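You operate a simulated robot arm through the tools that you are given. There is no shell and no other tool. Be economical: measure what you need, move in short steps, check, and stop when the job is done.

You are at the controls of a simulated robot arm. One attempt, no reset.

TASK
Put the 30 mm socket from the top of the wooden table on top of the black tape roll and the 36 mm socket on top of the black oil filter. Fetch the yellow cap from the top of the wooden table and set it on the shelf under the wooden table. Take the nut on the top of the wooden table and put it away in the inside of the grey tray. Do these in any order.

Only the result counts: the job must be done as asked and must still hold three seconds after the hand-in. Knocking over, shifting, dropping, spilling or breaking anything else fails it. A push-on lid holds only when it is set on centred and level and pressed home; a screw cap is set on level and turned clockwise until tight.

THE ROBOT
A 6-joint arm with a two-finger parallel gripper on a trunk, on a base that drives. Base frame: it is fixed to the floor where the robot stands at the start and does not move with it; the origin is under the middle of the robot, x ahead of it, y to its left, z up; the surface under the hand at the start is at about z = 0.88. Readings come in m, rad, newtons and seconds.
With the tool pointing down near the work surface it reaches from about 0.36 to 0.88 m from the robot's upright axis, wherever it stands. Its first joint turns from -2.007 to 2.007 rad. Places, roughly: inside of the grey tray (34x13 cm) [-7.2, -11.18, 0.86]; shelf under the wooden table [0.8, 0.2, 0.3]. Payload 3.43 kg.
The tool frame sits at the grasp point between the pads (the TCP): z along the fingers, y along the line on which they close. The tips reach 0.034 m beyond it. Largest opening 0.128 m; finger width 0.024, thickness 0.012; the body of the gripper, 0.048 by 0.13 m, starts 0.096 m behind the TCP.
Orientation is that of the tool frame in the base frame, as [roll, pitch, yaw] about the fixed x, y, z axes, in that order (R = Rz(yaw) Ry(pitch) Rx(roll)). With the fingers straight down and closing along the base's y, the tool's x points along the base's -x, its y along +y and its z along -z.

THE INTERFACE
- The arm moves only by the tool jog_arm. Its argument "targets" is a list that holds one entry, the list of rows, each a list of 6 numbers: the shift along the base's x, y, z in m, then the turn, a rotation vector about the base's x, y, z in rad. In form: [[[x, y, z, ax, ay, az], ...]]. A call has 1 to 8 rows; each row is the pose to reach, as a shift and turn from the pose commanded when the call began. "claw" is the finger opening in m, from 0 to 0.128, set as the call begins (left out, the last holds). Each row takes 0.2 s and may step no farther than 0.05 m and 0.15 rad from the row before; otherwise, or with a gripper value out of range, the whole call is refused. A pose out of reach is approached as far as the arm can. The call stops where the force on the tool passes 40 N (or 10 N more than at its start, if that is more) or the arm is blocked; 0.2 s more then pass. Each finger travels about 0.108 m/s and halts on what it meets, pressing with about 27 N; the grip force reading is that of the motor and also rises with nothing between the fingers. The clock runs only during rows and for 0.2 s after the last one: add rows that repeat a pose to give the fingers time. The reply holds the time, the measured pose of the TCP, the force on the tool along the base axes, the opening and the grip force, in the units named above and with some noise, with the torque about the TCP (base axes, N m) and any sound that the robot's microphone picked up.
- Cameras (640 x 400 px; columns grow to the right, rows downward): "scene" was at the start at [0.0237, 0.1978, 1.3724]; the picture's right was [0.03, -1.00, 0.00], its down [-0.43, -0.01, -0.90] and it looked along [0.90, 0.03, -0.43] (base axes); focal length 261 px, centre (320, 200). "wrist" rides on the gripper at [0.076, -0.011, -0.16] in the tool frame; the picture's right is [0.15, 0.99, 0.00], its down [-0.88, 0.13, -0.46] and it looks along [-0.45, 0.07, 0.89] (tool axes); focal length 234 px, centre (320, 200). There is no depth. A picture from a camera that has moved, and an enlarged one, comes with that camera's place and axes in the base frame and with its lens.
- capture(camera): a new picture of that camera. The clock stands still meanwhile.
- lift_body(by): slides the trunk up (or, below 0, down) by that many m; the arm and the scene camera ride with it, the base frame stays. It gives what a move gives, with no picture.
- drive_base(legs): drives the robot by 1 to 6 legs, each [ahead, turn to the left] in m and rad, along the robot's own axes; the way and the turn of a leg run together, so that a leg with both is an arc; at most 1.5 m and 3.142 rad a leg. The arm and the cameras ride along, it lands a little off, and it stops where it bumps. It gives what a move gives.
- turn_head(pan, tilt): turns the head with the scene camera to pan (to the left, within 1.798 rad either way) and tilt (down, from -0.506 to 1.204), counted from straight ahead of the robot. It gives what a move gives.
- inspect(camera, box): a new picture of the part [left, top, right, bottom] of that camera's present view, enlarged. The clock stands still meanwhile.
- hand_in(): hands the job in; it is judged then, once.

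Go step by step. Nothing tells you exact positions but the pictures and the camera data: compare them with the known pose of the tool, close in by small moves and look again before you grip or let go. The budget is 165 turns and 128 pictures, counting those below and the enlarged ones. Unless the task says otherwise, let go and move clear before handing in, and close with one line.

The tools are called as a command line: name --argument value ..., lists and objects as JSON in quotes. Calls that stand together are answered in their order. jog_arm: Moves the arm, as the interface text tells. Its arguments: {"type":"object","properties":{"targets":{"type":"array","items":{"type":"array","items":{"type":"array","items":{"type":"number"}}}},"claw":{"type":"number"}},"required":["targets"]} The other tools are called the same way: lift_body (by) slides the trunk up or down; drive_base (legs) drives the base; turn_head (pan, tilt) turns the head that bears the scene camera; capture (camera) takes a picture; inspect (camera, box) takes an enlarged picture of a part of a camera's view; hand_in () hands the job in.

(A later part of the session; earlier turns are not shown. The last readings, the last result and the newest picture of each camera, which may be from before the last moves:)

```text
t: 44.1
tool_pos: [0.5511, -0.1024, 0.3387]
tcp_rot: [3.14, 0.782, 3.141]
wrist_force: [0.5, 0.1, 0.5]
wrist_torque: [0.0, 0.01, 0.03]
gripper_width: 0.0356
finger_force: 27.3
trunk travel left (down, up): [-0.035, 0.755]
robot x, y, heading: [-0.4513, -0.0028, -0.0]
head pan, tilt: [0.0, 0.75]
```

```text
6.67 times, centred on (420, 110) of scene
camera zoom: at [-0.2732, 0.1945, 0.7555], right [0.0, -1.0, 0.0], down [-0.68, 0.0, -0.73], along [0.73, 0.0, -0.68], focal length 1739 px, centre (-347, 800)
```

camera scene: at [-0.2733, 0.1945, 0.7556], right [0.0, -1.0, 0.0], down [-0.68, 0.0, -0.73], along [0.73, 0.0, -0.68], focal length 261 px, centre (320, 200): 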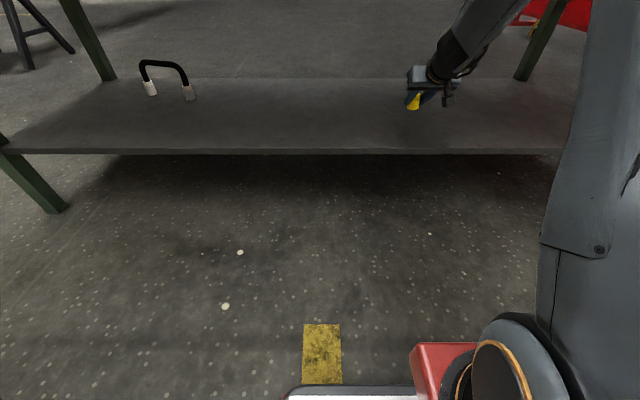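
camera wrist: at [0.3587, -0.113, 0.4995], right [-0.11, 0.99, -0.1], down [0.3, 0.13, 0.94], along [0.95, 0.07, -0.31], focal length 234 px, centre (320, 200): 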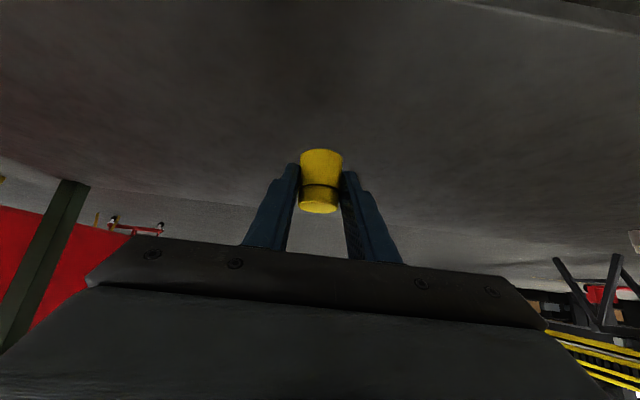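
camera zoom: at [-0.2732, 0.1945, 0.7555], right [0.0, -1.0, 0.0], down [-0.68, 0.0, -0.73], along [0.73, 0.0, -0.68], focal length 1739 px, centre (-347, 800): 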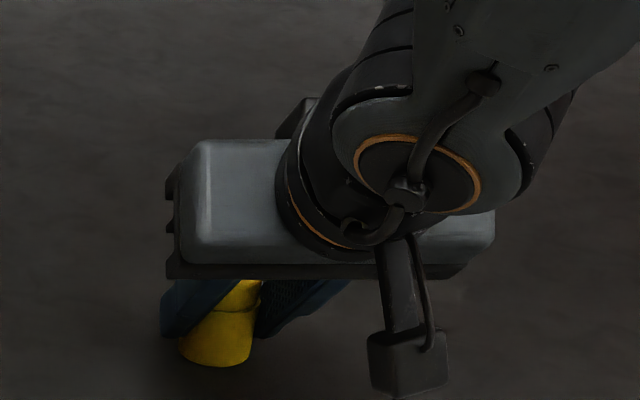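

jog_arm --targets '[[[0, 0, -0.001, 0, 0, 0], [0, 0, -0.002, 0, 0, 0], [0, 0, -0.002, 0, 0, 0]]]'

```text
t: 44.9
tool_pos: [0.5508, -0.1021, 0.3371]
tcp_rot: [3.14, 0.785, -3.14]
wrist_force: [-1.2, 0.3, 8.9]
wrist_torque: [0.13, -0.14, 0.01]
gripper_width: 0.0355
finger_force: 27.6
trunk travel left (down, up): [-0.035, 0.755]
robot x, y, heading: [-0.4499, -0.0039, 0.002]
head pan, tilt: [0.0, 0.75]
```

The cap touches the shelf (about 9 N). I open and back out along the tool axis.

jog_arm --targets '[[[0, 0, 0.001, 0, 0, 0], [0, 0, 0.001, 0, 0, 0], [0, 0, 0.001, 0, 0, 0]]]' --claw 0.075

jog_arm --targets '[[[-0.02, 0, 0.02, 0, 0, 0], [-0.05, 0, 0.05, 0, 0, 0], [-0.08, 0, 0.08, 0, 0, 0], [-0.12, 0, 0.1, 0, 0, 0], [-0.16, 0, 0.12, 0, 0, 0], [-0.2, 0, 0.14, 0, 0, 0], [-0.25, 0, 0.15, 0, 0, 0], [-0.3, 0, 0.16, 0, 0, 0]]]'

inspect --camera "scene" --box '[370, 60, 490, 150]'

```text
t: 45.7
tool_pos: [0.5513, -0.1025, 0.3364]
tcp_rot: [3.141, 0.781, -3.139]
wrist_force: [0.4, 0.9, 0.0]
wrist_torque: [0.03, 0.01, -0.03]
gripper_width: 0.075
finger_force: 0.0
trunk travel left (down, up): [-0.035, 0.755]
robot x, y, heading: [-0.4516, -0.0021, 0.003]
head pan, tilt: [0.0, 0.75]
```

```text
refused: row 7 steps farther than a row can; nothing moved
```

```text
4.44 times, centred on (430, 105) of scene
camera zoom: at [-0.2732, 0.1945, 0.7555], right [0.0, -1.0, 0.0], down [-0.68, 0.0, -0.73], along [0.73, 0.0, -0.68], focal length 1160 px, centre (-169, 622)
```

zoom: 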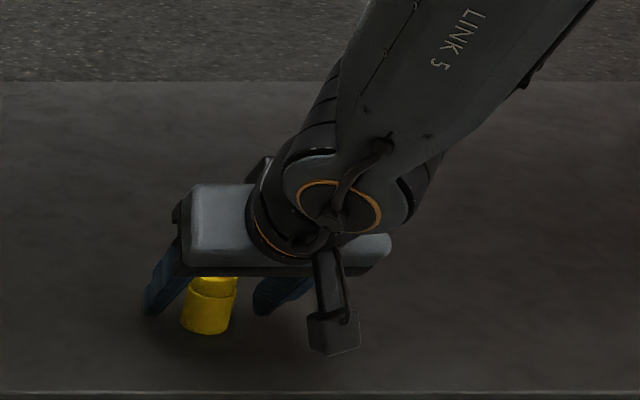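

The retreat row was a touch too long and was refused, so I resend it with shorter steps.

jog_arm --targets '[[[-0.02, 0, 0.02, 0, 0, 0], [-0.05, 0, 0.05, 0, 0, 0], [-0.08, 0, 0.08, 0, 0, 0], [-0.12, 0, 0.1, 0, 0, 0], [-0.16, 0, 0.12, 0, 0, 0], [-0.2, 0, 0.14, 0, 0, 0], [-0.245, 0, 0.15, 0, 0, 0], [-0.29, 0, 0.16, 0, 0, 0]]]'

inspect --camera "scene" --box '[370, 60, 490, 150]'

```text
t: 47.5
tool_pos: [0.2604, -0.1005, 0.4969]
tcp_rot: [3.138, 0.782, -3.141]
wrist_force: [0.0, -0.2, 0.0]
wrist_torque: [0.01, 0.02, 0.03]
gripper_width: 0.0752
finger_force: 0.0
trunk travel left (down, up): [-0.035, 0.755]
robot x, y, heading: [-0.453, -0.003, 0.001]
head pan, tilt: [0.0, 0.75]
```

```text
4.44 times, centred on (430, 105) of scene
camera zoom: at [-0.2731, 0.1945, 0.7555], right [0.0, -1.0, 0.0], down [-0.68, 0.0, -0.73], along [0.73, 0.0, -0.68], focal length 1160 px, centre (-169, 622)
```

zoom: 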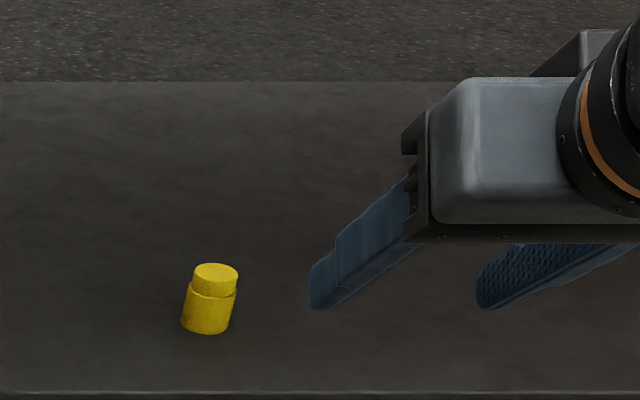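

The cap stands upright on the shelf. Before going back up I look at my own front plate at both trunk heights, to learn how far it reaches and how high it is.

turn_head --pan 0.0 --tilt 1.2

capture --camera "scene"

jog_arm --targets '[[[-0.04, 0, 0.02, 0, 0, 0], [-0.08, 0, 0.04, 0, 0, 0]]]'

lift_body --by 0.59

capture --camera "scene"

```text
t: 48.4
tool_pos: [0.2615, -0.1014, 0.4958]
tcp_rot: [3.139, 0.782, -3.138]
wrist_force: [0.1, 0.0, -0.2]
wrist_torque: [-0.01, 0.0, 0.02]
gripper_width: 0.0752
finger_force: 0.1
trunk travel left (down, up): [-0.035, 0.755]
robot x, y, heading: [-0.453, -0.0014, 0.002]
head pan, tilt: [0.0, 1.201]
```

```text
87 pictures are left
camera scene: at [-0.3002, 0.1945, 0.7239], right [0.0, -1.0, 0.0], down [-0.93, 0.0, -0.36], along [0.36, 0.0, -0.93], focal length 261 px, centre (320, 200)
```

scene: 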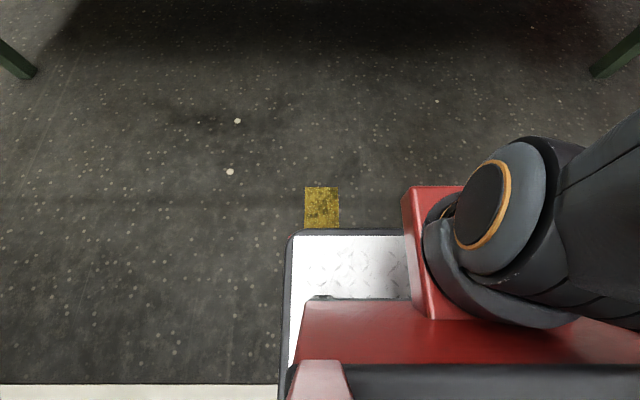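

```text
t: 49.0
tool_pos: [0.1836, -0.1025, 0.5354]
tcp_rot: [3.137, 0.783, -3.141]
wrist_force: [0.2, 0.4, 0.6]
wrist_torque: [0.0, -0.02, 0.0]
gripper_width: 0.075
finger_force: 0.1
out of reach, approached as far as the arm can: row 2
trunk travel left (down, up): [-0.035, 0.755]
robot x, y, heading: [-0.4534, -0.0021, -0.007]
head pan, tilt: [0.0, 1.201]
```

```text
refused: 0.59 is not a number from -0.4 to 0.4
```

```text
86 pictures are left
camera scene: at [-0.3, 0.1945, 0.7238], right [0.0, -1.0, 0.0], down [-0.93, 0.0, -0.36], along [0.36, 0.0, -0.93], focal length 261 px, centre (320, 200)
```

scene: 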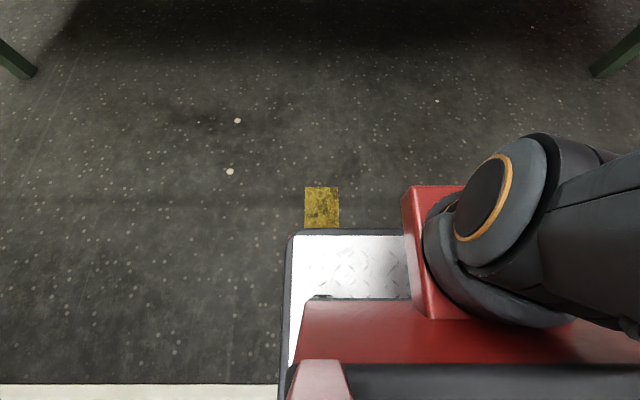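

lift_body --by 0.3

lift_body --by 0.33

capture --camera "scene"

```text
t: 52.0
tool_pos: [0.1832, -0.1035, 0.8346]
tcp_rot: [3.139, 0.782, -3.141]
wrist_force: [-0.8, 0.3, -0.8]
wrist_torque: [-0.03, 0.01, -0.03]
gripper_width: 0.0752
finger_force: 0.1
trunk travel left (down, up): [-0.335, 0.455]
robot x, y, heading: [-0.4519, 0.0005, -0.001]
head pan, tilt: [0.0, 1.201]
```

```text
t: 55.3
tool_pos: [0.1839, -0.1034, 1.1653]
tcp_rot: [3.14, 0.782, 3.14]
wrist_force: [0.0, -0.4, 0.6]
wrist_torque: [0.01, 0.01, -0.01]
gripper_width: 0.0749
finger_force: 0.1
trunk travel left (down, up): [-0.665, 0.125]
robot x, y, heading: [-0.4517, 0.0024, -0.001]
head pan, tilt: [0.0, 1.201]
```

```text
85 pictures are left
camera scene: at [-0.4755, 0.1944, 1.3538], right [0.0, -1.0, 0.0], down [-0.93, 0.0, -0.36], along [0.36, 0.0, -0.93], focal length 261 px, centre (320, 200)
```

scene: 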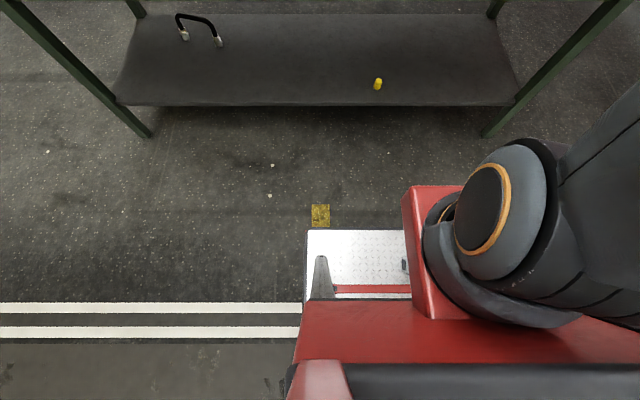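

My front plate is at z ≈ 0.29 and reaches 0.255 m ahead of the axis, so the base must stay behind x ≈ 0.13. I'll fetch the far socket from the front with the tilted tool, driving an S-curve to line up with y ≈ -0.28.

drive_base --legs '[[0.33, -0.9], [0.33, 0.9]]'

turn_head --pan 0.0 --tilt 0.5

capture --camera "scene"

```text
t: 60.3
tool_pos: [0.758, -0.3799, 1.1652]
tcp_rot: [3.14, 0.781, -3.139]
wrist_force: [-0.2, -0.3, -0.1]
wrist_torque: [-0.01, -0.02, -0.01]
gripper_width: 0.075
finger_force: 0.1
trunk travel left (down, up): [-0.665, 0.125]
robot x, y, heading: [0.1224, -0.2816, 0.001]
head pan, tilt: [0.0, 1.201]
```

```text
t: 61.4
tool_pos: [0.7583, -0.3799, 1.1646]
tcp_rot: [3.14, 0.782, -3.139]
wrist_force: [-0.2, -0.9, 0.6]
wrist_torque: [0.01, 0.0, -0.01]
gripper_width: 0.075
finger_force: 0.1
trunk travel left (down, up): [-0.665, 0.125]
robot x, y, heading: [0.122, -0.2772, -0.005]
head pan, tilt: [0.0, 0.499]
```

```text
84 pictures are left
camera scene: at [0.134, -0.0843, 1.4074], right [0.0, -1.0, 0.0], down [-0.48, 0.0, -0.88], along [0.88, 0.0, -0.48], focal length 261 px, centre (320, 200)
```

scene: 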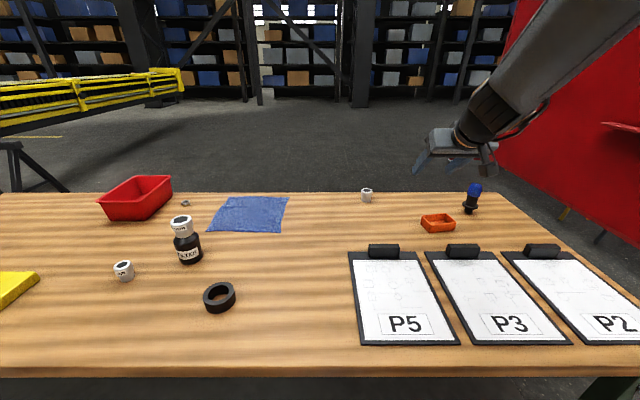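

inspect --camera "scene" --box '[340, 175, 400, 215]'

inspect --camera "scene" --box '[180, 265, 260, 325]'

jog_arm --targets '[[[0.04, 0.02, -0.01, 0, 0, 0], [0.08, 0.04, -0.02, 0, 0, 0], [0.12, 0.06, -0.03, 0, 0, 0], [0.16, 0.08, -0.04, 0, 0, 0], [0.2, 0.1, -0.05, 0, 0, 0], [0.2, 0.1, -0.09, 0, 0, 0]]]'

capture --camera "wrist"

```text
10.00 times, centred on (370, 195) of scene
camera zoom: at [0.134, -0.0843, 1.4074], right [0.0, -1.0, 0.0], down [-0.48, 0.0, -0.88], along [0.88, 0.0, -0.48], focal length 2609 px, centre (-180, 250)
```

zoom: 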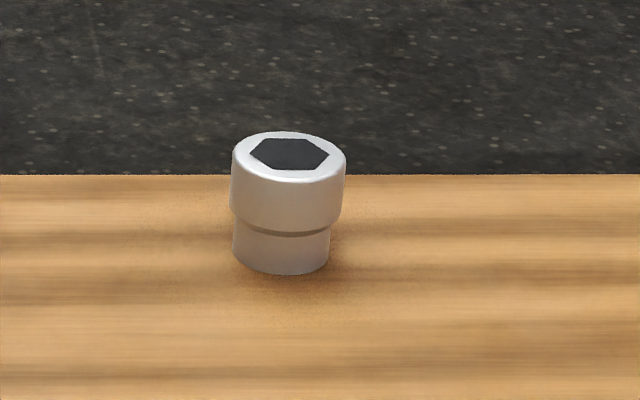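

```text
6.67 times, centred on (220, 295) of scene
camera zoom: at [0.134, -0.0843, 1.4074], right [0.0, -1.0, 0.0], down [-0.48, 0.0, -0.88], along [0.88, 0.0, -0.48], focal length 1739 px, centre (987, -433)
```

zoom: 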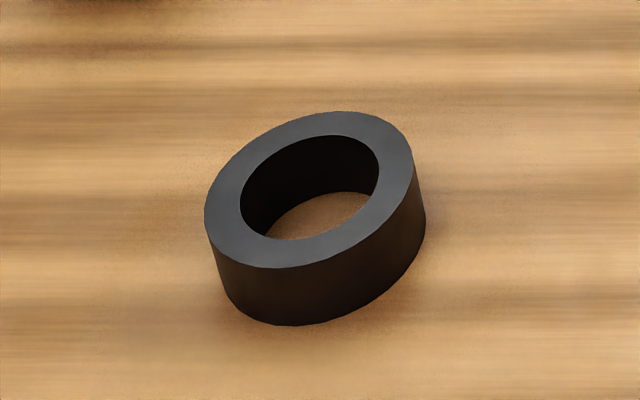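

```text
t: 62.8
tool_pos: [0.9586, -0.2791, 1.0756]
tcp_rot: [3.142, 0.783, -3.14]
wrist_force: [-0.9, 1.2, 0.1]
wrist_torque: [0.0, 0.02, 0.0]
gripper_width: 0.075
finger_force: 0.1
trunk travel left (down, up): [-0.665, 0.125]
robot x, y, heading: [0.1228, -0.2858, -0.001]
head pan, tilt: [0.0, 0.499]
```

```text
81 pictures are left
camera wrist: at [0.7916, -0.2922, 1.1355], right [-0.11, 0.99, -0.1], down [0.3, 0.13, 0.94], along [0.95, 0.07, -0.31], focal length 234 px, centre (320, 200)
```

wrist: 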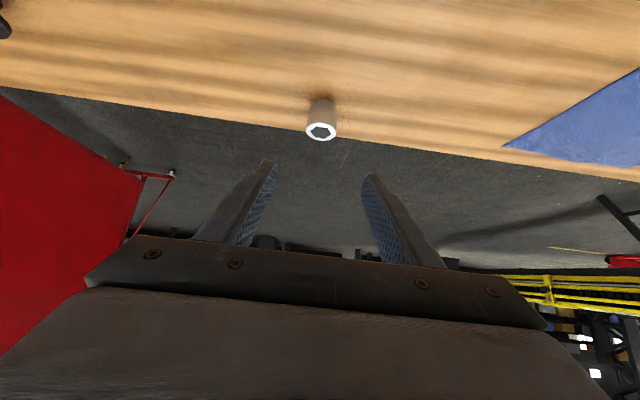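

The far socket is at (1.098, -0.278), diameter 47 mm, which fits between the 24 and 36 mm sizes, so it should be the 30 mm one. I go to its pre-grasp pose.

jog_arm --targets '[[[0.03, 0.001, -0.035, 0, 0, 0], [0.06, 0.001, -0.07, 0, 0, 0], [0.081, 0.001, -0.1045, 0, 0, 0], [0.081, 0.001, -0.1045, 0, 0, 0]]]'

capture --camera "wrist"

inspect --camera "scene" --box '[320, 140, 460, 230]'

```text
t: 63.8
tool_pos: [1.0404, -0.2776, 0.9701]
tcp_rot: [3.138, 0.781, -3.14]
wrist_force: [0.9, -0.2, -0.3]
wrist_torque: [-0.01, -0.01, 0.02]
gripper_width: 0.0749
finger_force: 0.1
trunk travel left (down, up): [-0.665, 0.125]
robot x, y, heading: [0.1244, -0.2807, -0.005]
head pan, tilt: [0.0, 0.499]
```

```text
80 pictures are left
camera wrist: at [0.8732, -0.2903, 1.0303], right [-0.11, 0.99, -0.1], down [0.3, 0.13, 0.94], along [0.95, 0.07, -0.31], focal length 234 px, centre (320, 200)
```

wrist: 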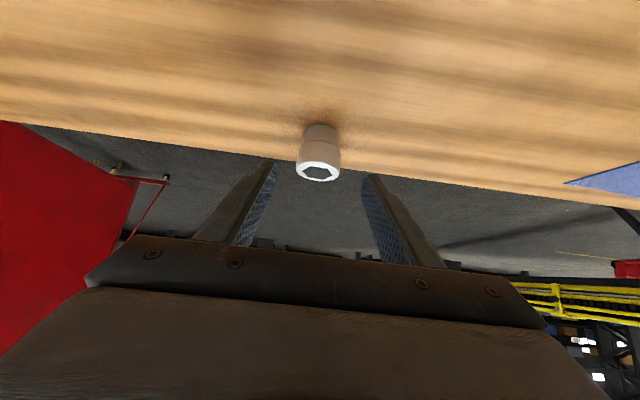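

```text
4.44 times, centred on (390, 185) of scene
camera zoom: at [0.134, -0.0843, 1.4075], right [0.0, -1.0, 0.0], down [-0.48, 0.0, -0.88], along [0.88, 0.0, -0.48], focal length 1160 px, centre (9, 267)
```

zoom: 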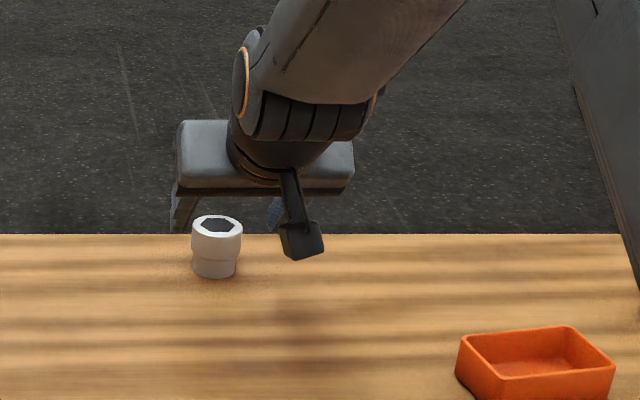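

The geometry is consistent. I advance along the tool axis and check before closing.

jog_arm --targets '[[[0.02, -0.001, -0.02, 0, 0, 0], [0.04, -0.001, -0.04, 0, 0, 0], [0.051, -0.001, -0.05, 0, 0, 0], [0.051, -0.001, -0.05, 0, 0, 0]]]'

capture --camera "wrist"

```text
t: 64.8
tool_pos: [1.09, -0.2808, 0.9199]
tcp_rot: [3.141, 0.782, -3.14]
wrist_force: [-0.6, 0.1, 0.5]
wrist_torque: [-0.01, 0.01, 0.01]
gripper_width: 0.0747
finger_force: 0.1
trunk travel left (down, up): [-0.665, 0.125]
robot x, y, heading: [0.1252, -0.2792, 0.003]
head pan, tilt: [0.0, 0.499]
```

```text
78 pictures are left
camera wrist: at [0.9233, -0.2923, 0.9804], right [-0.11, 0.99, -0.1], down [0.3, 0.13, 0.94], along [0.95, 0.07, -0.31], focal length 234 px, centre (320, 200)
```

wrist: 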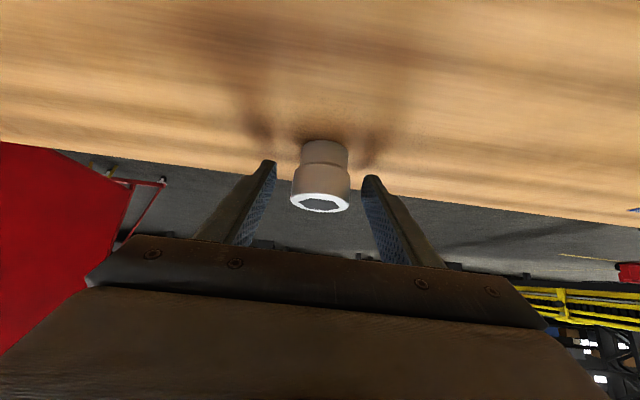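

jog_arm --targets '[[[0, 0, 0, 0, 0, 0], [0, 0, 0, 0, 0, 0], [0, 0, 0, 0, 0, 0], [0, 0, 0, 0, 0, 0]]]' --claw 0.03

jog_arm --targets '[[[0, 0, 0.03, 0, 0, 0], [-0.02, 0, 0.07, 0, 0, 0], [-0.05, 0, 0.1, 0, 0, 0], [-0.09, 0, 0.12, 0, 0, 0], [-0.13, 0, 0.14, 0, 0, 0], [-0.17, 0, 0.15, 0, 0, 0]]]'

capture --camera "wrist"

capture --camera "scene"

```text
t: 65.8
tool_pos: [1.0905, -0.2801, 0.9199]
tcp_rot: [3.141, 0.78, -3.139]
wrist_force: [-0.5, -1.5, 0.8]
wrist_torque: [-0.14, 0.02, -0.03]
gripper_width: 0.0459
finger_force: 26.6
trunk travel left (down, up): [-0.665, 0.125]
robot x, y, heading: [0.1232, -0.2781, 0.0]
head pan, tilt: [0.0, 0.499]
```

```text
t: 67.2
tool_pos: [0.9205, -0.2787, 1.0717]
tcp_rot: [-3.141, 0.782, -3.138]
wrist_force: [-0.6, 0.7, -2.2]
wrist_torque: [0.0, -0.02, -0.02]
gripper_width: 0.0456
finger_force: 27.2
trunk travel left (down, up): [-0.665, 0.125]
robot x, y, heading: [0.1208, -0.2774, -0.003]
head pan, tilt: [0.0, 0.499]
```

```text
77 pictures are left
camera wrist: at [0.7532, -0.291, 1.1314], right [-0.11, 0.99, -0.1], down [0.3, 0.13, 0.94], along [0.95, 0.07, -0.31], focal length 234 px, centre (320, 200)
```

wrist: 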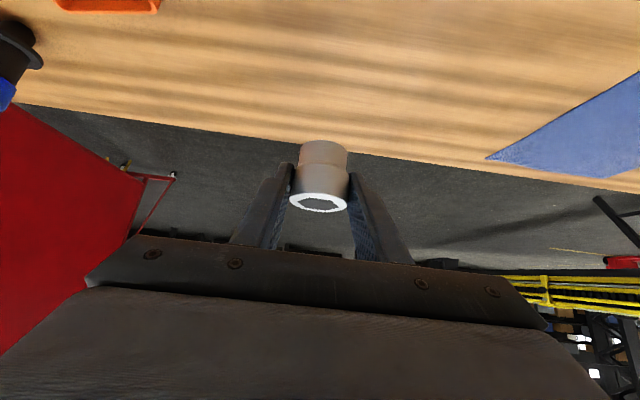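

```text
76 pictures are left
camera scene: at [0.1347, -0.0843, 1.4075], right [0.0, -1.0, 0.0], down [-0.48, 0.0, -0.88], along [0.88, 0.0, -0.48], focal length 261 px, centre (320, 200)
```

scene: 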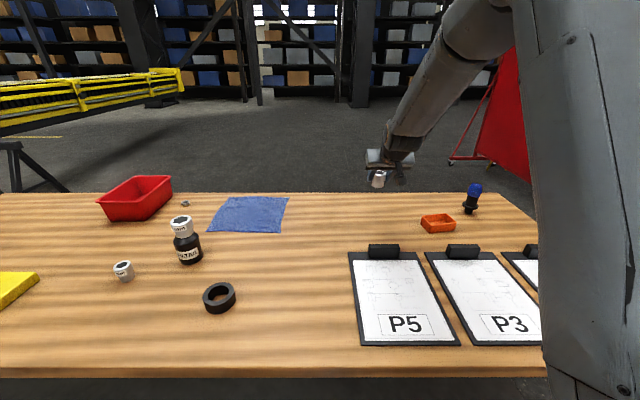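

The socket is held (46 mm across). Triangulating the tape roll gives a top centre at (0.580, 0.162, 0.907), outer radius 35 mm and hole radius about 23.6 mm. The socket's base is only about 40 mm wide, so centred it would drop into the hole; I'll set it about 20 mm off centre, resting on the ring's rim. I carry it over now.

jog_arm --targets '[[[-0.035, 0.03, 0.01, 0, 0, 0], [-0.07, 0.06, 0.02, 0, 0, 0], [-0.105, 0.09, 0.03, 0, 0, 0], [-0.14, 0.12, 0.03, 0, 0, 0], [-0.175, 0.15, 0.03, 0, 0, 0], [-0.21, 0.18, 0.03, 0, 0, 0], [-0.245, 0.21, 0.03, 0, 0, 0], [-0.28, 0.24, 0.03, 0, 0, 0]]]'

jog_arm --targets '[[[-0.01, 0.04, 0, 0, 0, 0], [-0.03, 0.08, 0, 0, 0, 0], [-0.05, 0.12, 0, 0, 0, 0], [-0.07, 0.16, 0, 0, 0, 0], [-0.089, 0.2025, 0, 0, 0, 0], [-0.089, 0.2025, 0, 0, 0, 0]]]'

capture --camera "scene"

capture --camera "wrist"

```text
t: 69.0
tool_pos: [0.6398, -0.0408, 1.0994]
tcp_rot: [-3.141, 0.782, -3.14]
wrist_force: [0.6, -0.8, -2.6]
wrist_torque: [0.02, 0.02, 0.04]
gripper_width: 0.0458
finger_force: 27.6
trunk travel left (down, up): [-0.665, 0.125]
robot x, y, heading: [0.1203, -0.2787, 0.001]
head pan, tilt: [0.0, 0.499]
```

```text
t: 70.4
tool_pos: [0.5502, 0.1645, 1.1015]
tcp_rot: [3.14, 0.781, -3.141]
wrist_force: [-0.5, 0.7, -2.4]
wrist_torque: [-0.03, -0.01, -0.02]
gripper_width: 0.0461
finger_force: 27.3
trunk travel left (down, up): [-0.665, 0.125]
robot x, y, heading: [0.1253, -0.2835, -0.002]
head pan, tilt: [0.0, 0.499]
```

```text
75 pictures are left
camera scene: at [0.1341, -0.0841, 1.4075], right [0.0, -1.0, 0.0], down [-0.48, 0.0, -0.88], along [0.88, 0.0, -0.48], focal length 261 px, centre (320, 200)
```

scene: 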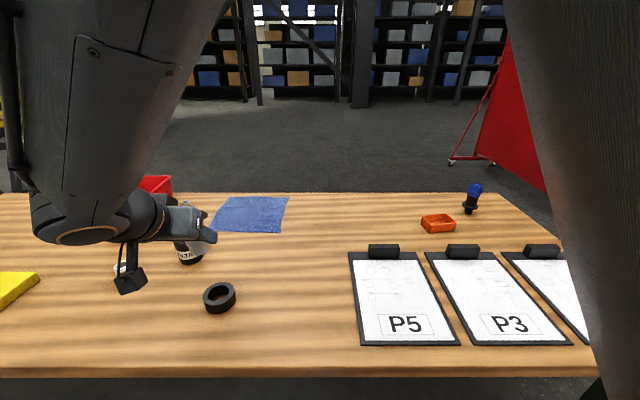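

```text
74 pictures are left
camera wrist: at [0.3842, 0.1517, 1.1602], right [-0.11, 0.99, -0.1], down [0.3, 0.13, 0.94], along [0.95, 0.07, -0.31], focal length 234 px, centre (320, 200)
```

wrist: 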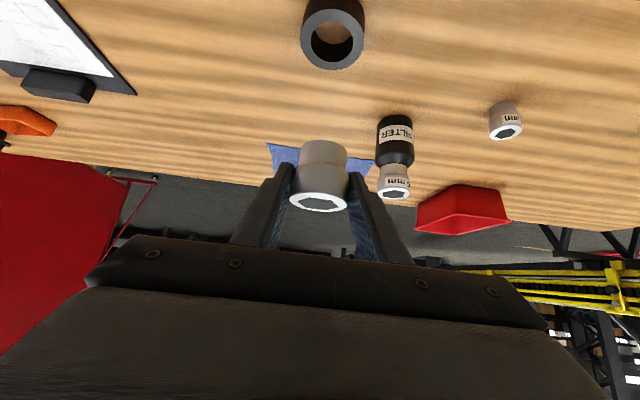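

inspect --camera "wrist" --box '[280, 0, 400, 80]'

inspect --camera "wrist" --box '[270, 130, 370, 220]'

```text
5.00 times, centred on (340, 40) of wrist
camera zoom: at [0.3842, 0.1517, 1.1602], right [-0.11, 0.99, -0.1], down [0.3, 0.13, 0.94], along [0.95, 0.07, -0.31], focal length 1171 px, centre (220, 1000)
```

zoom: 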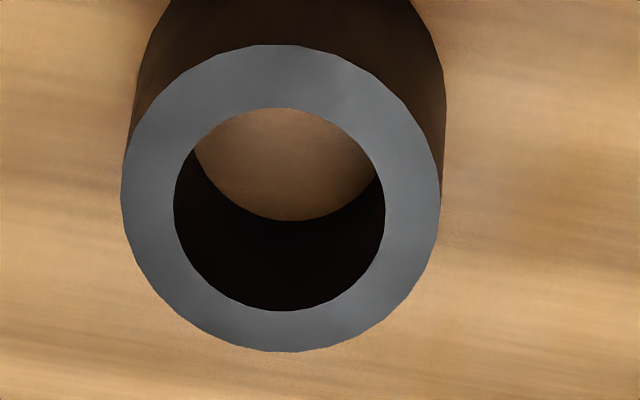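

```text
4.44 times, centred on (320, 175) of wrist
camera zoom: at [0.3842, 0.1517, 1.1602], right [-0.11, 0.99, -0.1], down [0.3, 0.13, 0.94], along [0.95, 0.07, -0.31], focal length 1041 px, centre (320, 311)
```

zoom: 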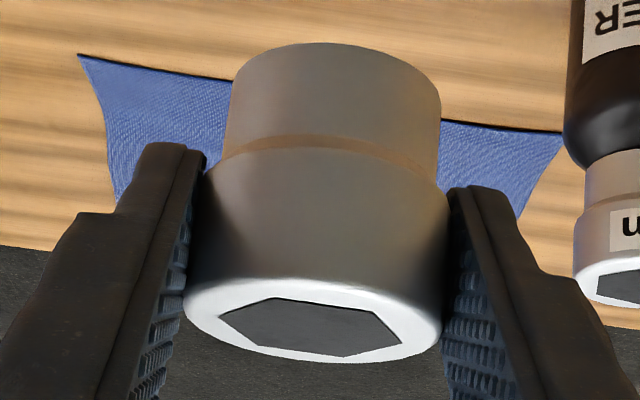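

The tape centre is confirmed at (0.579, 0.161), hole radius 23.7 mm. Target for the socket's axis is (0.5585, 0.161). I lower to about 2 cm above.

jog_arm --targets '[[[0.001, -0.002, -0.045, 0, 0, 0], [0.001, -0.002, -0.09, 0, 0, 0], [0.001, -0.002, -0.13, 0, 0, 0], [0.001, -0.002, -0.13, 0, 0, 0]]]'

capture --camera "wrist"

capture --camera "scene"

```text
t: 71.4
tool_pos: [0.5524, 0.1613, 0.971]
tcp_rot: [3.141, 0.781, -3.14]
wrist_force: [-1.0, -0.5, -2.0]
wrist_torque: [-0.02, 0.01, 0.01]
gripper_width: 0.0457
finger_force: 27.1
trunk travel left (down, up): [-0.665, 0.125]
robot x, y, heading: [0.1197, -0.2777, -0.001]
head pan, tilt: [0.0, 0.499]
```

```text
71 pictures are left
camera wrist: at [0.3852, 0.1482, 1.03], right [-0.11, 0.99, -0.1], down [0.3, 0.13, 0.94], along [0.95, 0.07, -0.31], focal length 234 px, centre (320, 200)
```

wrist: 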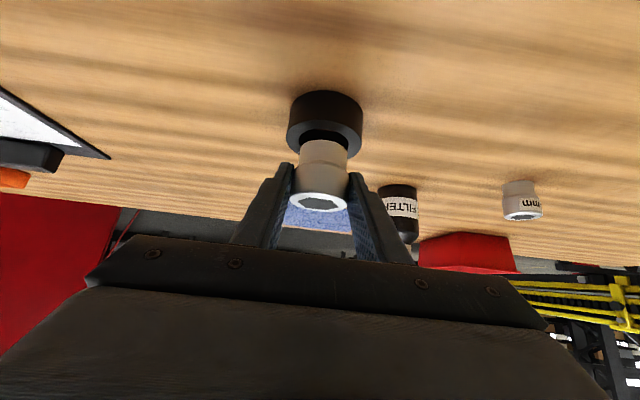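

```text
70 pictures are left
camera scene: at [0.134, -0.0841, 1.4075], right [0.0, -1.0, 0.0], down [-0.48, 0.0, -0.88], along [0.88, 0.0, -0.48], focal length 261 px, centre (320, 200)
```

scene: 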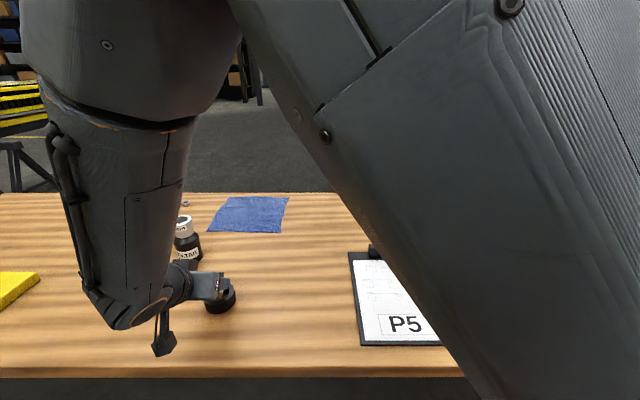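

inspect --camera "wrist" --box '[270, 80, 380, 220]'

inspect --camera "scene" --box '[150, 240, 270, 320]'

```text
2.86 times, centred on (325, 150) of wrist
camera zoom: at [0.3852, 0.1482, 1.03], right [-0.11, 0.99, -0.1], down [0.3, 0.13, 0.94], along [0.95, 0.07, -0.31], focal length 669 px, centre (306, 343)
```

zoom: 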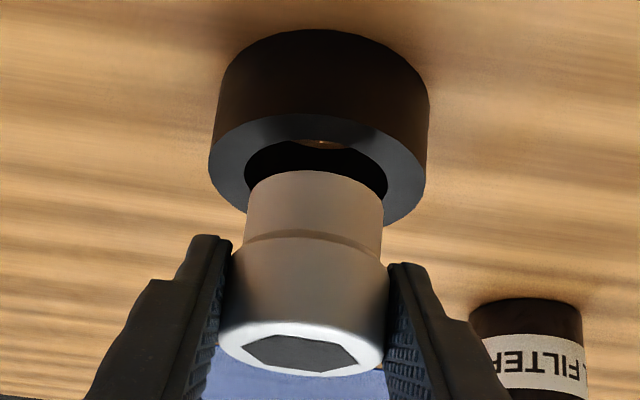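

```text
5.00 times, centred on (210, 280) of scene
camera zoom: at [0.134, -0.0841, 1.4075], right [0.0, -1.0, 0.0], down [-0.48, 0.0, -0.88], along [0.88, 0.0, -0.48], focal length 1304 px, centre (870, -200)
```

zoom: 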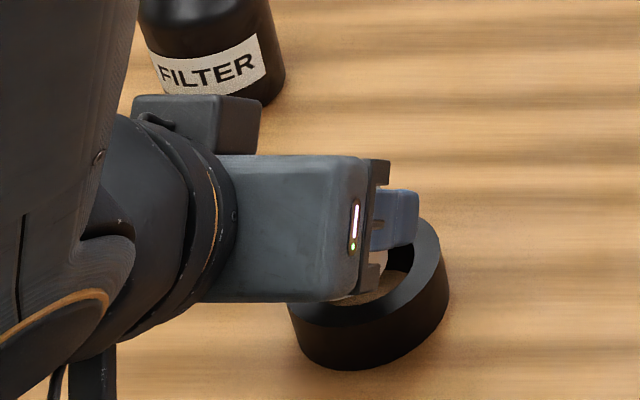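

The socket's axis is at about x = 0.560; I shift 3 mm nearer for a sound rest on the rim, then feel down.

jog_arm --targets '[[[-0.003, 0.001, -0.006, 0, 0, 0], [-0.003, 0.001, -0.013, 0, 0, 0], [-0.003, 0.001, -0.019, 0, 0, 0], [-0.003, 0.001, -0.021, 0, 0, 0], [-0.003, 0.001, -0.021, 0, 0, 0]]]'

inspect --camera "wrist" --box '[270, 80, 380, 220]'

```text
t: 72.6
tool_pos: [0.5502, 0.1623, 0.9513]
tcp_rot: [3.14, 0.783, 3.141]
wrist_force: [0.0, -2.3, 13.7]
wrist_torque: [-0.27, -0.1, -0.03]
gripper_width: 0.0458
finger_force: 27.4
trunk travel left (down, up): [-0.665, 0.125]
robot x, y, heading: [0.1205, -0.2796, 0.001]
head pan, tilt: [0.0, 0.499]
```

```text
2.86 times, centred on (325, 150) of wrist
camera zoom: at [0.3823, 0.1495, 1.0104], right [-0.11, 0.99, -0.1], down [0.3, 0.13, 0.94], along [0.95, 0.07, -0.31], focal length 669 px, centre (306, 343)
```

zoom: 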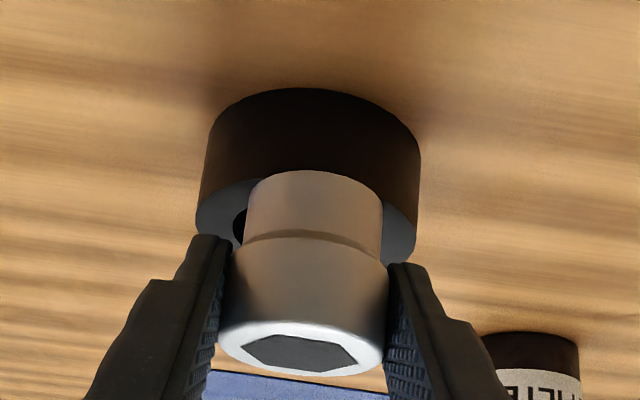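

Contact at TCP z ≈ 0.951. I relax the push to nearly zero and open just slightly at first, to see whether it stands.

jog_arm --targets '[[[0, 0, 0.001, 0, 0, 0], [0, 0, 0.001, 0, 0, 0]]]'

jog_arm --targets '[[[0, 0, 0, 0, 0, 0], [0, 0, 0, 0, 0, 0]]]' --claw 0.051

inspect --camera "wrist" --box '[270, 80, 380, 220]'

```text
t: 73.2
tool_pos: [0.55, 0.1614, 0.9518]
tcp_rot: [3.14, 0.782, -3.139]
wrist_force: [3.9, 1.4, 9.2]
wrist_torque: [-0.08, -0.28, 0.03]
gripper_width: 0.0461
finger_force: 26.9
trunk travel left (down, up): [-0.665, 0.125]
robot x, y, heading: [0.1205, -0.2803, -0.001]
head pan, tilt: [0.0, 0.499]
```

```text
t: 73.8
tool_pos: [0.5482, 0.1619, 0.9504]
tcp_rot: [-3.142, 0.781, -3.14]
wrist_force: [0.2, -0.8, -0.3]
wrist_torque: [0.03, -0.03, -0.02]
gripper_width: 0.0509
finger_force: 0.0
trunk travel left (down, up): [-0.665, 0.125]
robot x, y, heading: [0.12, -0.2797, -0.003]
head pan, tilt: [0.0, 0.499]
```

```text
2.86 times, centred on (325, 150) of wrist
camera zoom: at [0.382, 0.1495, 1.0103], right [-0.11, 0.99, -0.1], down [0.3, 0.13, 0.94], along [0.95, 0.07, -0.31], focal length 669 px, centre (306, 343)
```

zoom: 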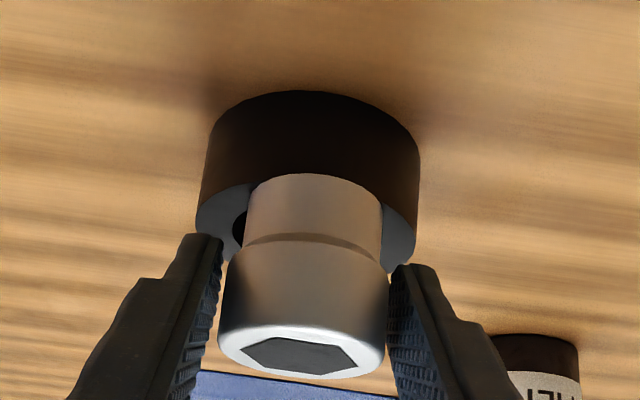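

The socket stays upright. I open fully and back away along the tool axis.

jog_arm --targets '[[[0, 0, 0, 0, 0, 0], [-0.02, 0, 0.02, 0, 0, 0], [-0.04, 0, 0.045, 0, 0, 0], [-0.055, 0, 0.085, 0, 0, 0], [-0.055, 0, 0.13, 0, 0, 0], [-0.055, 0, 0.17, 0, 0, 0]]]' --claw 0.075

capture --camera "wrist"

capture --camera "scene"

```text
t: 75.2
tool_pos: [0.4942, 0.1629, 1.1202]
tcp_rot: [-3.141, 0.781, -3.138]
wrist_force: [0.0, 0.8, 0.2]
wrist_torque: [-0.02, -0.02, -0.06]
gripper_width: 0.0748
finger_force: 0.1
trunk travel left (down, up): [-0.665, 0.125]
robot x, y, heading: [0.1196, -0.2806, 0.0]
head pan, tilt: [0.0, 0.499]
```

```text
65 pictures are left
camera wrist: at [0.3279, 0.1504, 1.1799], right [-0.11, 0.99, -0.1], down [0.3, 0.13, 0.94], along [0.95, 0.07, -0.31], focal length 234 px, centre (320, 200)
```

wrist: 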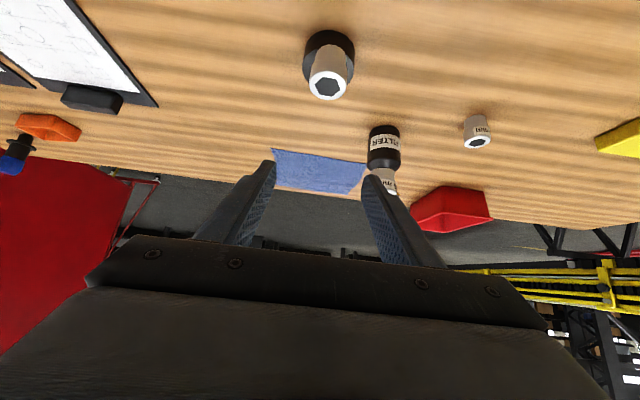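

```text
64 pictures are left
camera scene: at [0.1342, -0.0838, 1.4074], right [0.0, -1.0, 0.0], down [-0.48, 0.0, -0.88], along [0.88, 0.0, -0.48], focal length 261 px, centre (320, 200)
```

scene: 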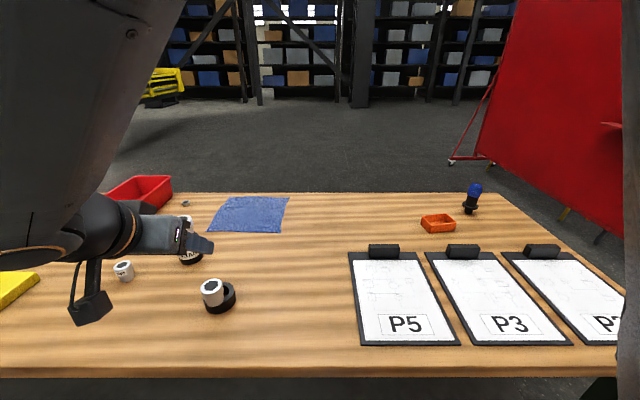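

inspect --camera "scene" --box '[180, 265, 260, 325]'

inspect --camera "wrist" --box '[280, 15, 380, 110]'

```text
6.67 times, centred on (220, 295) of scene
camera zoom: at [0.1342, -0.0838, 1.4074], right [0.0, -1.0, 0.0], down [-0.48, 0.0, -0.88], along [0.88, 0.0, -0.48], focal length 1739 px, centre (987, -433)
```

zoom: 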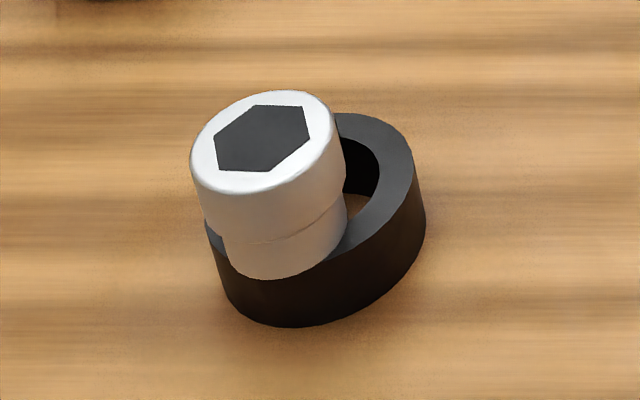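

```text
4.21 times, centred on (330, 62) of wrist
camera zoom: at [0.3279, 0.1504, 1.1799], right [-0.11, 0.99, -0.1], down [0.3, 0.13, 0.94], along [0.95, 0.07, -0.31], focal length 986 px, centre (278, 779)
```

zoom: 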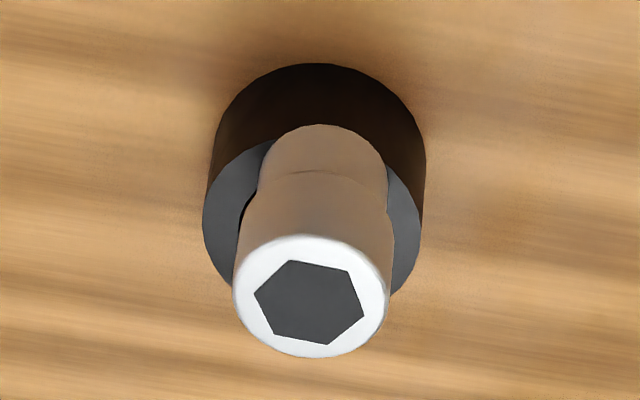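

The 30 mm socket stands upright on the tape roll's rim. Next is the nut: I back off and drive an S to y ≈ 0.46.

drive_base --legs '[[-0.37, -1.1], [-0.37, 1.1], [0.37, 1.1], [0.37, -1.1]]'

capture --camera "scene"

```text
t: 86.7
tool_pos: [0.4973, 0.8977, 1.1204]
tcp_rot: [3.14, 0.783, 3.14]
wrist_force: [-0.1, 0.7, -0.5]
wrist_torque: [-0.01, -0.02, 0.01]
gripper_width: 0.0748
finger_force: 0.0
trunk travel left (down, up): [-0.665, 0.125]
robot x, y, heading: [0.1237, 0.4622, -0.001]
head pan, tilt: [0.0, 0.499]
```

```text
61 pictures are left
camera scene: at [0.1338, 0.6553, 1.4075], right [0.0, -1.0, 0.0], down [-0.48, 0.0, -0.88], along [0.88, 0.0, -0.48], focal length 261 px, centre (320, 200)
```

scene: 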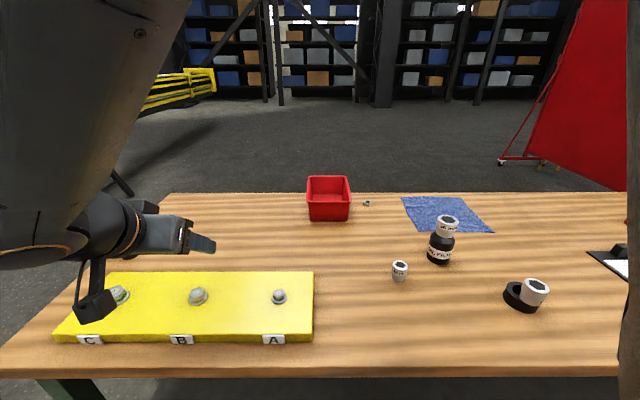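

inspect --camera "scene" --box '[300, 165, 390, 225]'

jog_arm --targets '[[[0.04, -0.025, 0.02, 0, 0.09, 0], [0.08, -0.05, 0.03, 0, 0.18, 0], [0.12, -0.075, 0.03, 0, 0.27, 0], [0.155, -0.11, 0.03, 0, 0.35, 0], [0.18, -0.15, 0.03, 0, 0.35, 0], [0.2, -0.19, 0.03, 0, 0.35, 0], [0.22, -0.23, 0.03, 0, 0.35, 0], [0.24, -0.27, 0.03, 0, 0.35, 0]]]' --claw 0.06

jog_arm --targets '[[[0.03, -0.035, 0, 0, 0, 0], [0.06, -0.07, 0, 0, 0, 0], [0.09, -0.105, 0, 0, 0, 0], [0.12, -0.14, 0, 0, 0, 0], [0.15, -0.165, 0, 0, 0, 0], [0.18, -0.165, 0, 0, 0, 0]]]'

capture --camera "wrist"

```text
6.67 times, centred on (345, 195) of scene
camera zoom: at [0.1338, 0.6553, 1.4075], right [0.0, -1.0, 0.0], down [-0.48, 0.0, -0.88], along [0.88, 0.0, -0.48], focal length 1739 px, centre (153, 233)
```

zoom: 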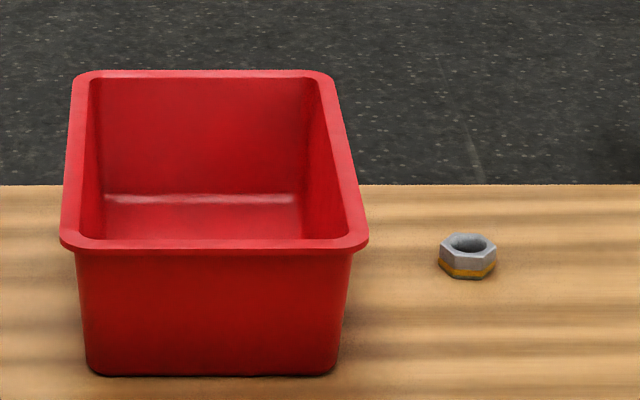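

```text
refused: row 1 steps farther than a row can; nothing moved
```

```text
t: 88.0
tool_pos: [0.6758, 0.7312, 1.1202]
tcp_rot: [3.141, 0.781, 3.138]
wrist_force: [-0.9, 0.2, 0.4]
wrist_torque: [-0.01, -0.03, 0.03]
gripper_width: 0.075
finger_force: 0.0
trunk travel left (down, up): [-0.665, 0.125]
robot x, y, heading: [0.1228, 0.4582, -0.003]
head pan, tilt: [0.0, 0.499]
```

```text
59 pictures are left
camera wrist: at [0.5086, 0.7206, 1.1796], right [-0.1, 0.99, -0.1], down [0.3, 0.13, 0.94], along [0.95, 0.06, -0.31], focal length 234 px, centre (320, 200)
```

wrist: 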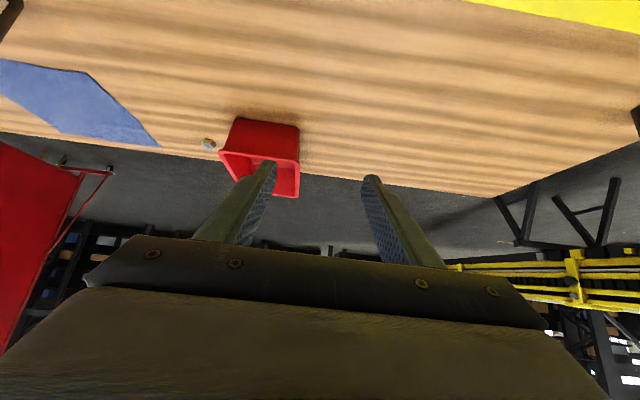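

The nut is at about (1.055, 0.465), and the bin's rim at y = 0.544 leaves enough room. I move over while reducing the tilt to 25°, with smaller steps.

jog_arm --targets '[[[0.03, -0.035, 0, 0, 0.09, 0], [0.06, -0.07, 0, 0, 0.18, 0], [0.09, -0.105, 0, 0, 0.27, 0], [0.12, -0.14, 0, 0, 0.35, 0], [0.15, -0.175, 0, 0, 0.35, 0], [0.18, -0.21, 0, 0, 0.35, 0], [0.215, -0.24, 0, 0, 0.35, 0], [0.25, -0.265, 0, 0, 0.35, 0]]]' --claw 0.06

jog_arm --targets '[[[0.035, 0, -0.03, 0, 0, 0], [0.07, 0, -0.06, 0, 0, 0], [0.085, 0, -0.09, 0, 0, 0], [0.085, 0, -0.09, 0, 0, 0]]]'

capture --camera "wrist"

inspect --camera "scene" --box '[352, 195, 382, 213]'

```text
t: 89.8
tool_pos: [0.9281, 0.4683, 1.1209]
tcp_rot: [3.141, 0.433, -3.141]
wrist_force: [-0.5, -0.4, 1.0]
wrist_torque: [-0.03, -0.01, -0.01]
gripper_width: 0.06
finger_force: 0.1
trunk travel left (down, up): [-0.665, 0.125]
robot x, y, heading: [0.1206, 0.458, -0.005]
head pan, tilt: [0.0, 0.499]
```

```text
t: 90.8
tool_pos: [1.0121, 0.468, 1.0297]
tcp_rot: [3.141, 0.433, 3.138]
wrist_force: [-0.2, 0.0, 0.2]
wrist_torque: [-0.05, -0.04, 0.0]
gripper_width: 0.0601
finger_force: 0.0
trunk travel left (down, up): [-0.665, 0.125]
robot x, y, heading: [0.122, 0.4617, -0.002]
head pan, tilt: [0.0, 0.499]
```

```text
58 pictures are left
camera wrist: at [0.8759, 0.4566, 1.1427], right [-0.13, 0.99, -0.06], down [0.61, 0.13, 0.78], along [0.78, 0.06, -0.62], focal length 234 px, centre (320, 200)
```

wrist: 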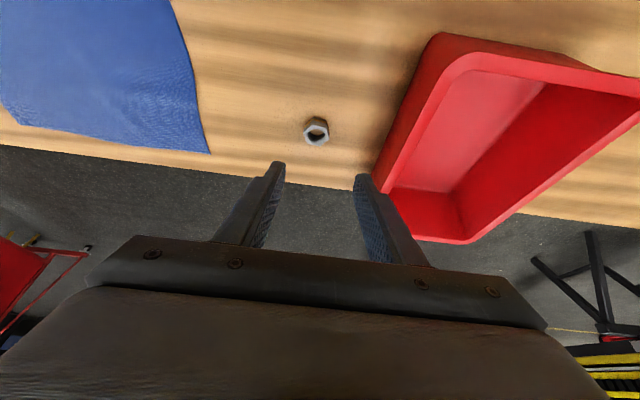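

```text
16.00 times, centred on (367, 204) of scene
camera zoom: at [0.134, 0.6552, 1.4075], right [0.0, -1.0, 0.0], down [-0.48, 0.0, -0.88], along [0.88, 0.0, -0.48], focal length 4174 px, centre (-432, 136)
```

zoom: 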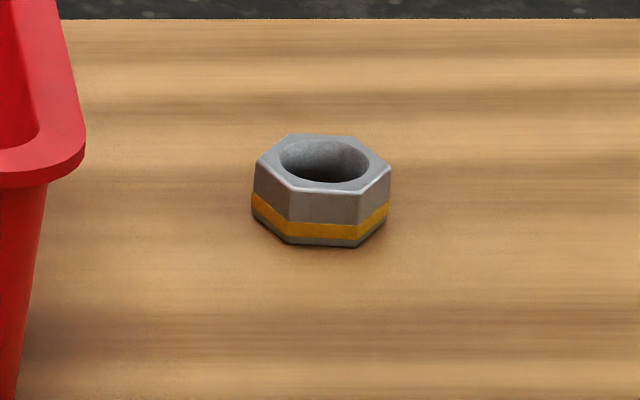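

The nut's flats face straight towards me, so I yaw the tool 30° to close on flats (body swinging away from the bin) and move to a pre-grasp.

jog_arm --targets '[[[0, -0.006, 0, 0, 0, 0.13], [0, -0.012, -0.01, 0, 0, 0.26], [0.003, -0.018, -0.03, 0, 0, 0.39], [0.006, -0.0244, -0.056, 0, 0, 0.52], [0.006, -0.0244, -0.056, 0, 0, 0.52]]]'

capture --camera "wrist"

inspect --camera "scene" --box '[330, 150, 420, 215]'

```text
t: 92.0
tool_pos: [1.0175, 0.4427, 0.9735]
tcp_rot: [-3.141, 0.434, -2.624]
wrist_force: [-0.9, -0.2, 0.2]
wrist_torque: [0.0, -0.02, 0.01]
gripper_width: 0.06
finger_force: 0.1
trunk travel left (down, up): [-0.665, 0.125]
robot x, y, heading: [0.1195, 0.4583, -0.005]
head pan, tilt: [0.0, 0.499]
```

```text
56 pictures are left
camera wrist: at [0.9047, 0.366, 1.0865], right [-0.61, 0.79, -0.06], down [0.46, 0.41, 0.78], along [0.65, 0.45, -0.62], focal length 234 px, centre (320, 200)
```

wrist: 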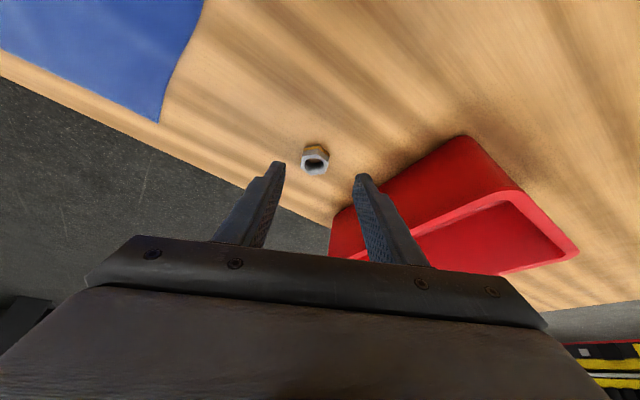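

```text
6.15 times, centred on (375, 182) of scene
camera zoom: at [0.1339, 0.6552, 1.4075], right [0.0, -1.0, 0.0], down [-0.48, 0.0, -0.88], along [0.88, 0.0, -0.48], focal length 1606 px, centre (-18, 308)
```

zoom: 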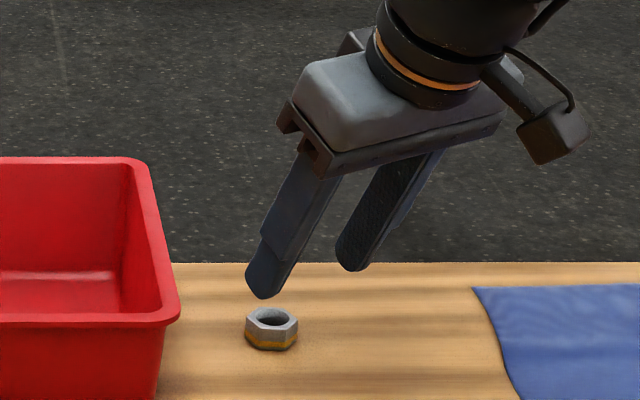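

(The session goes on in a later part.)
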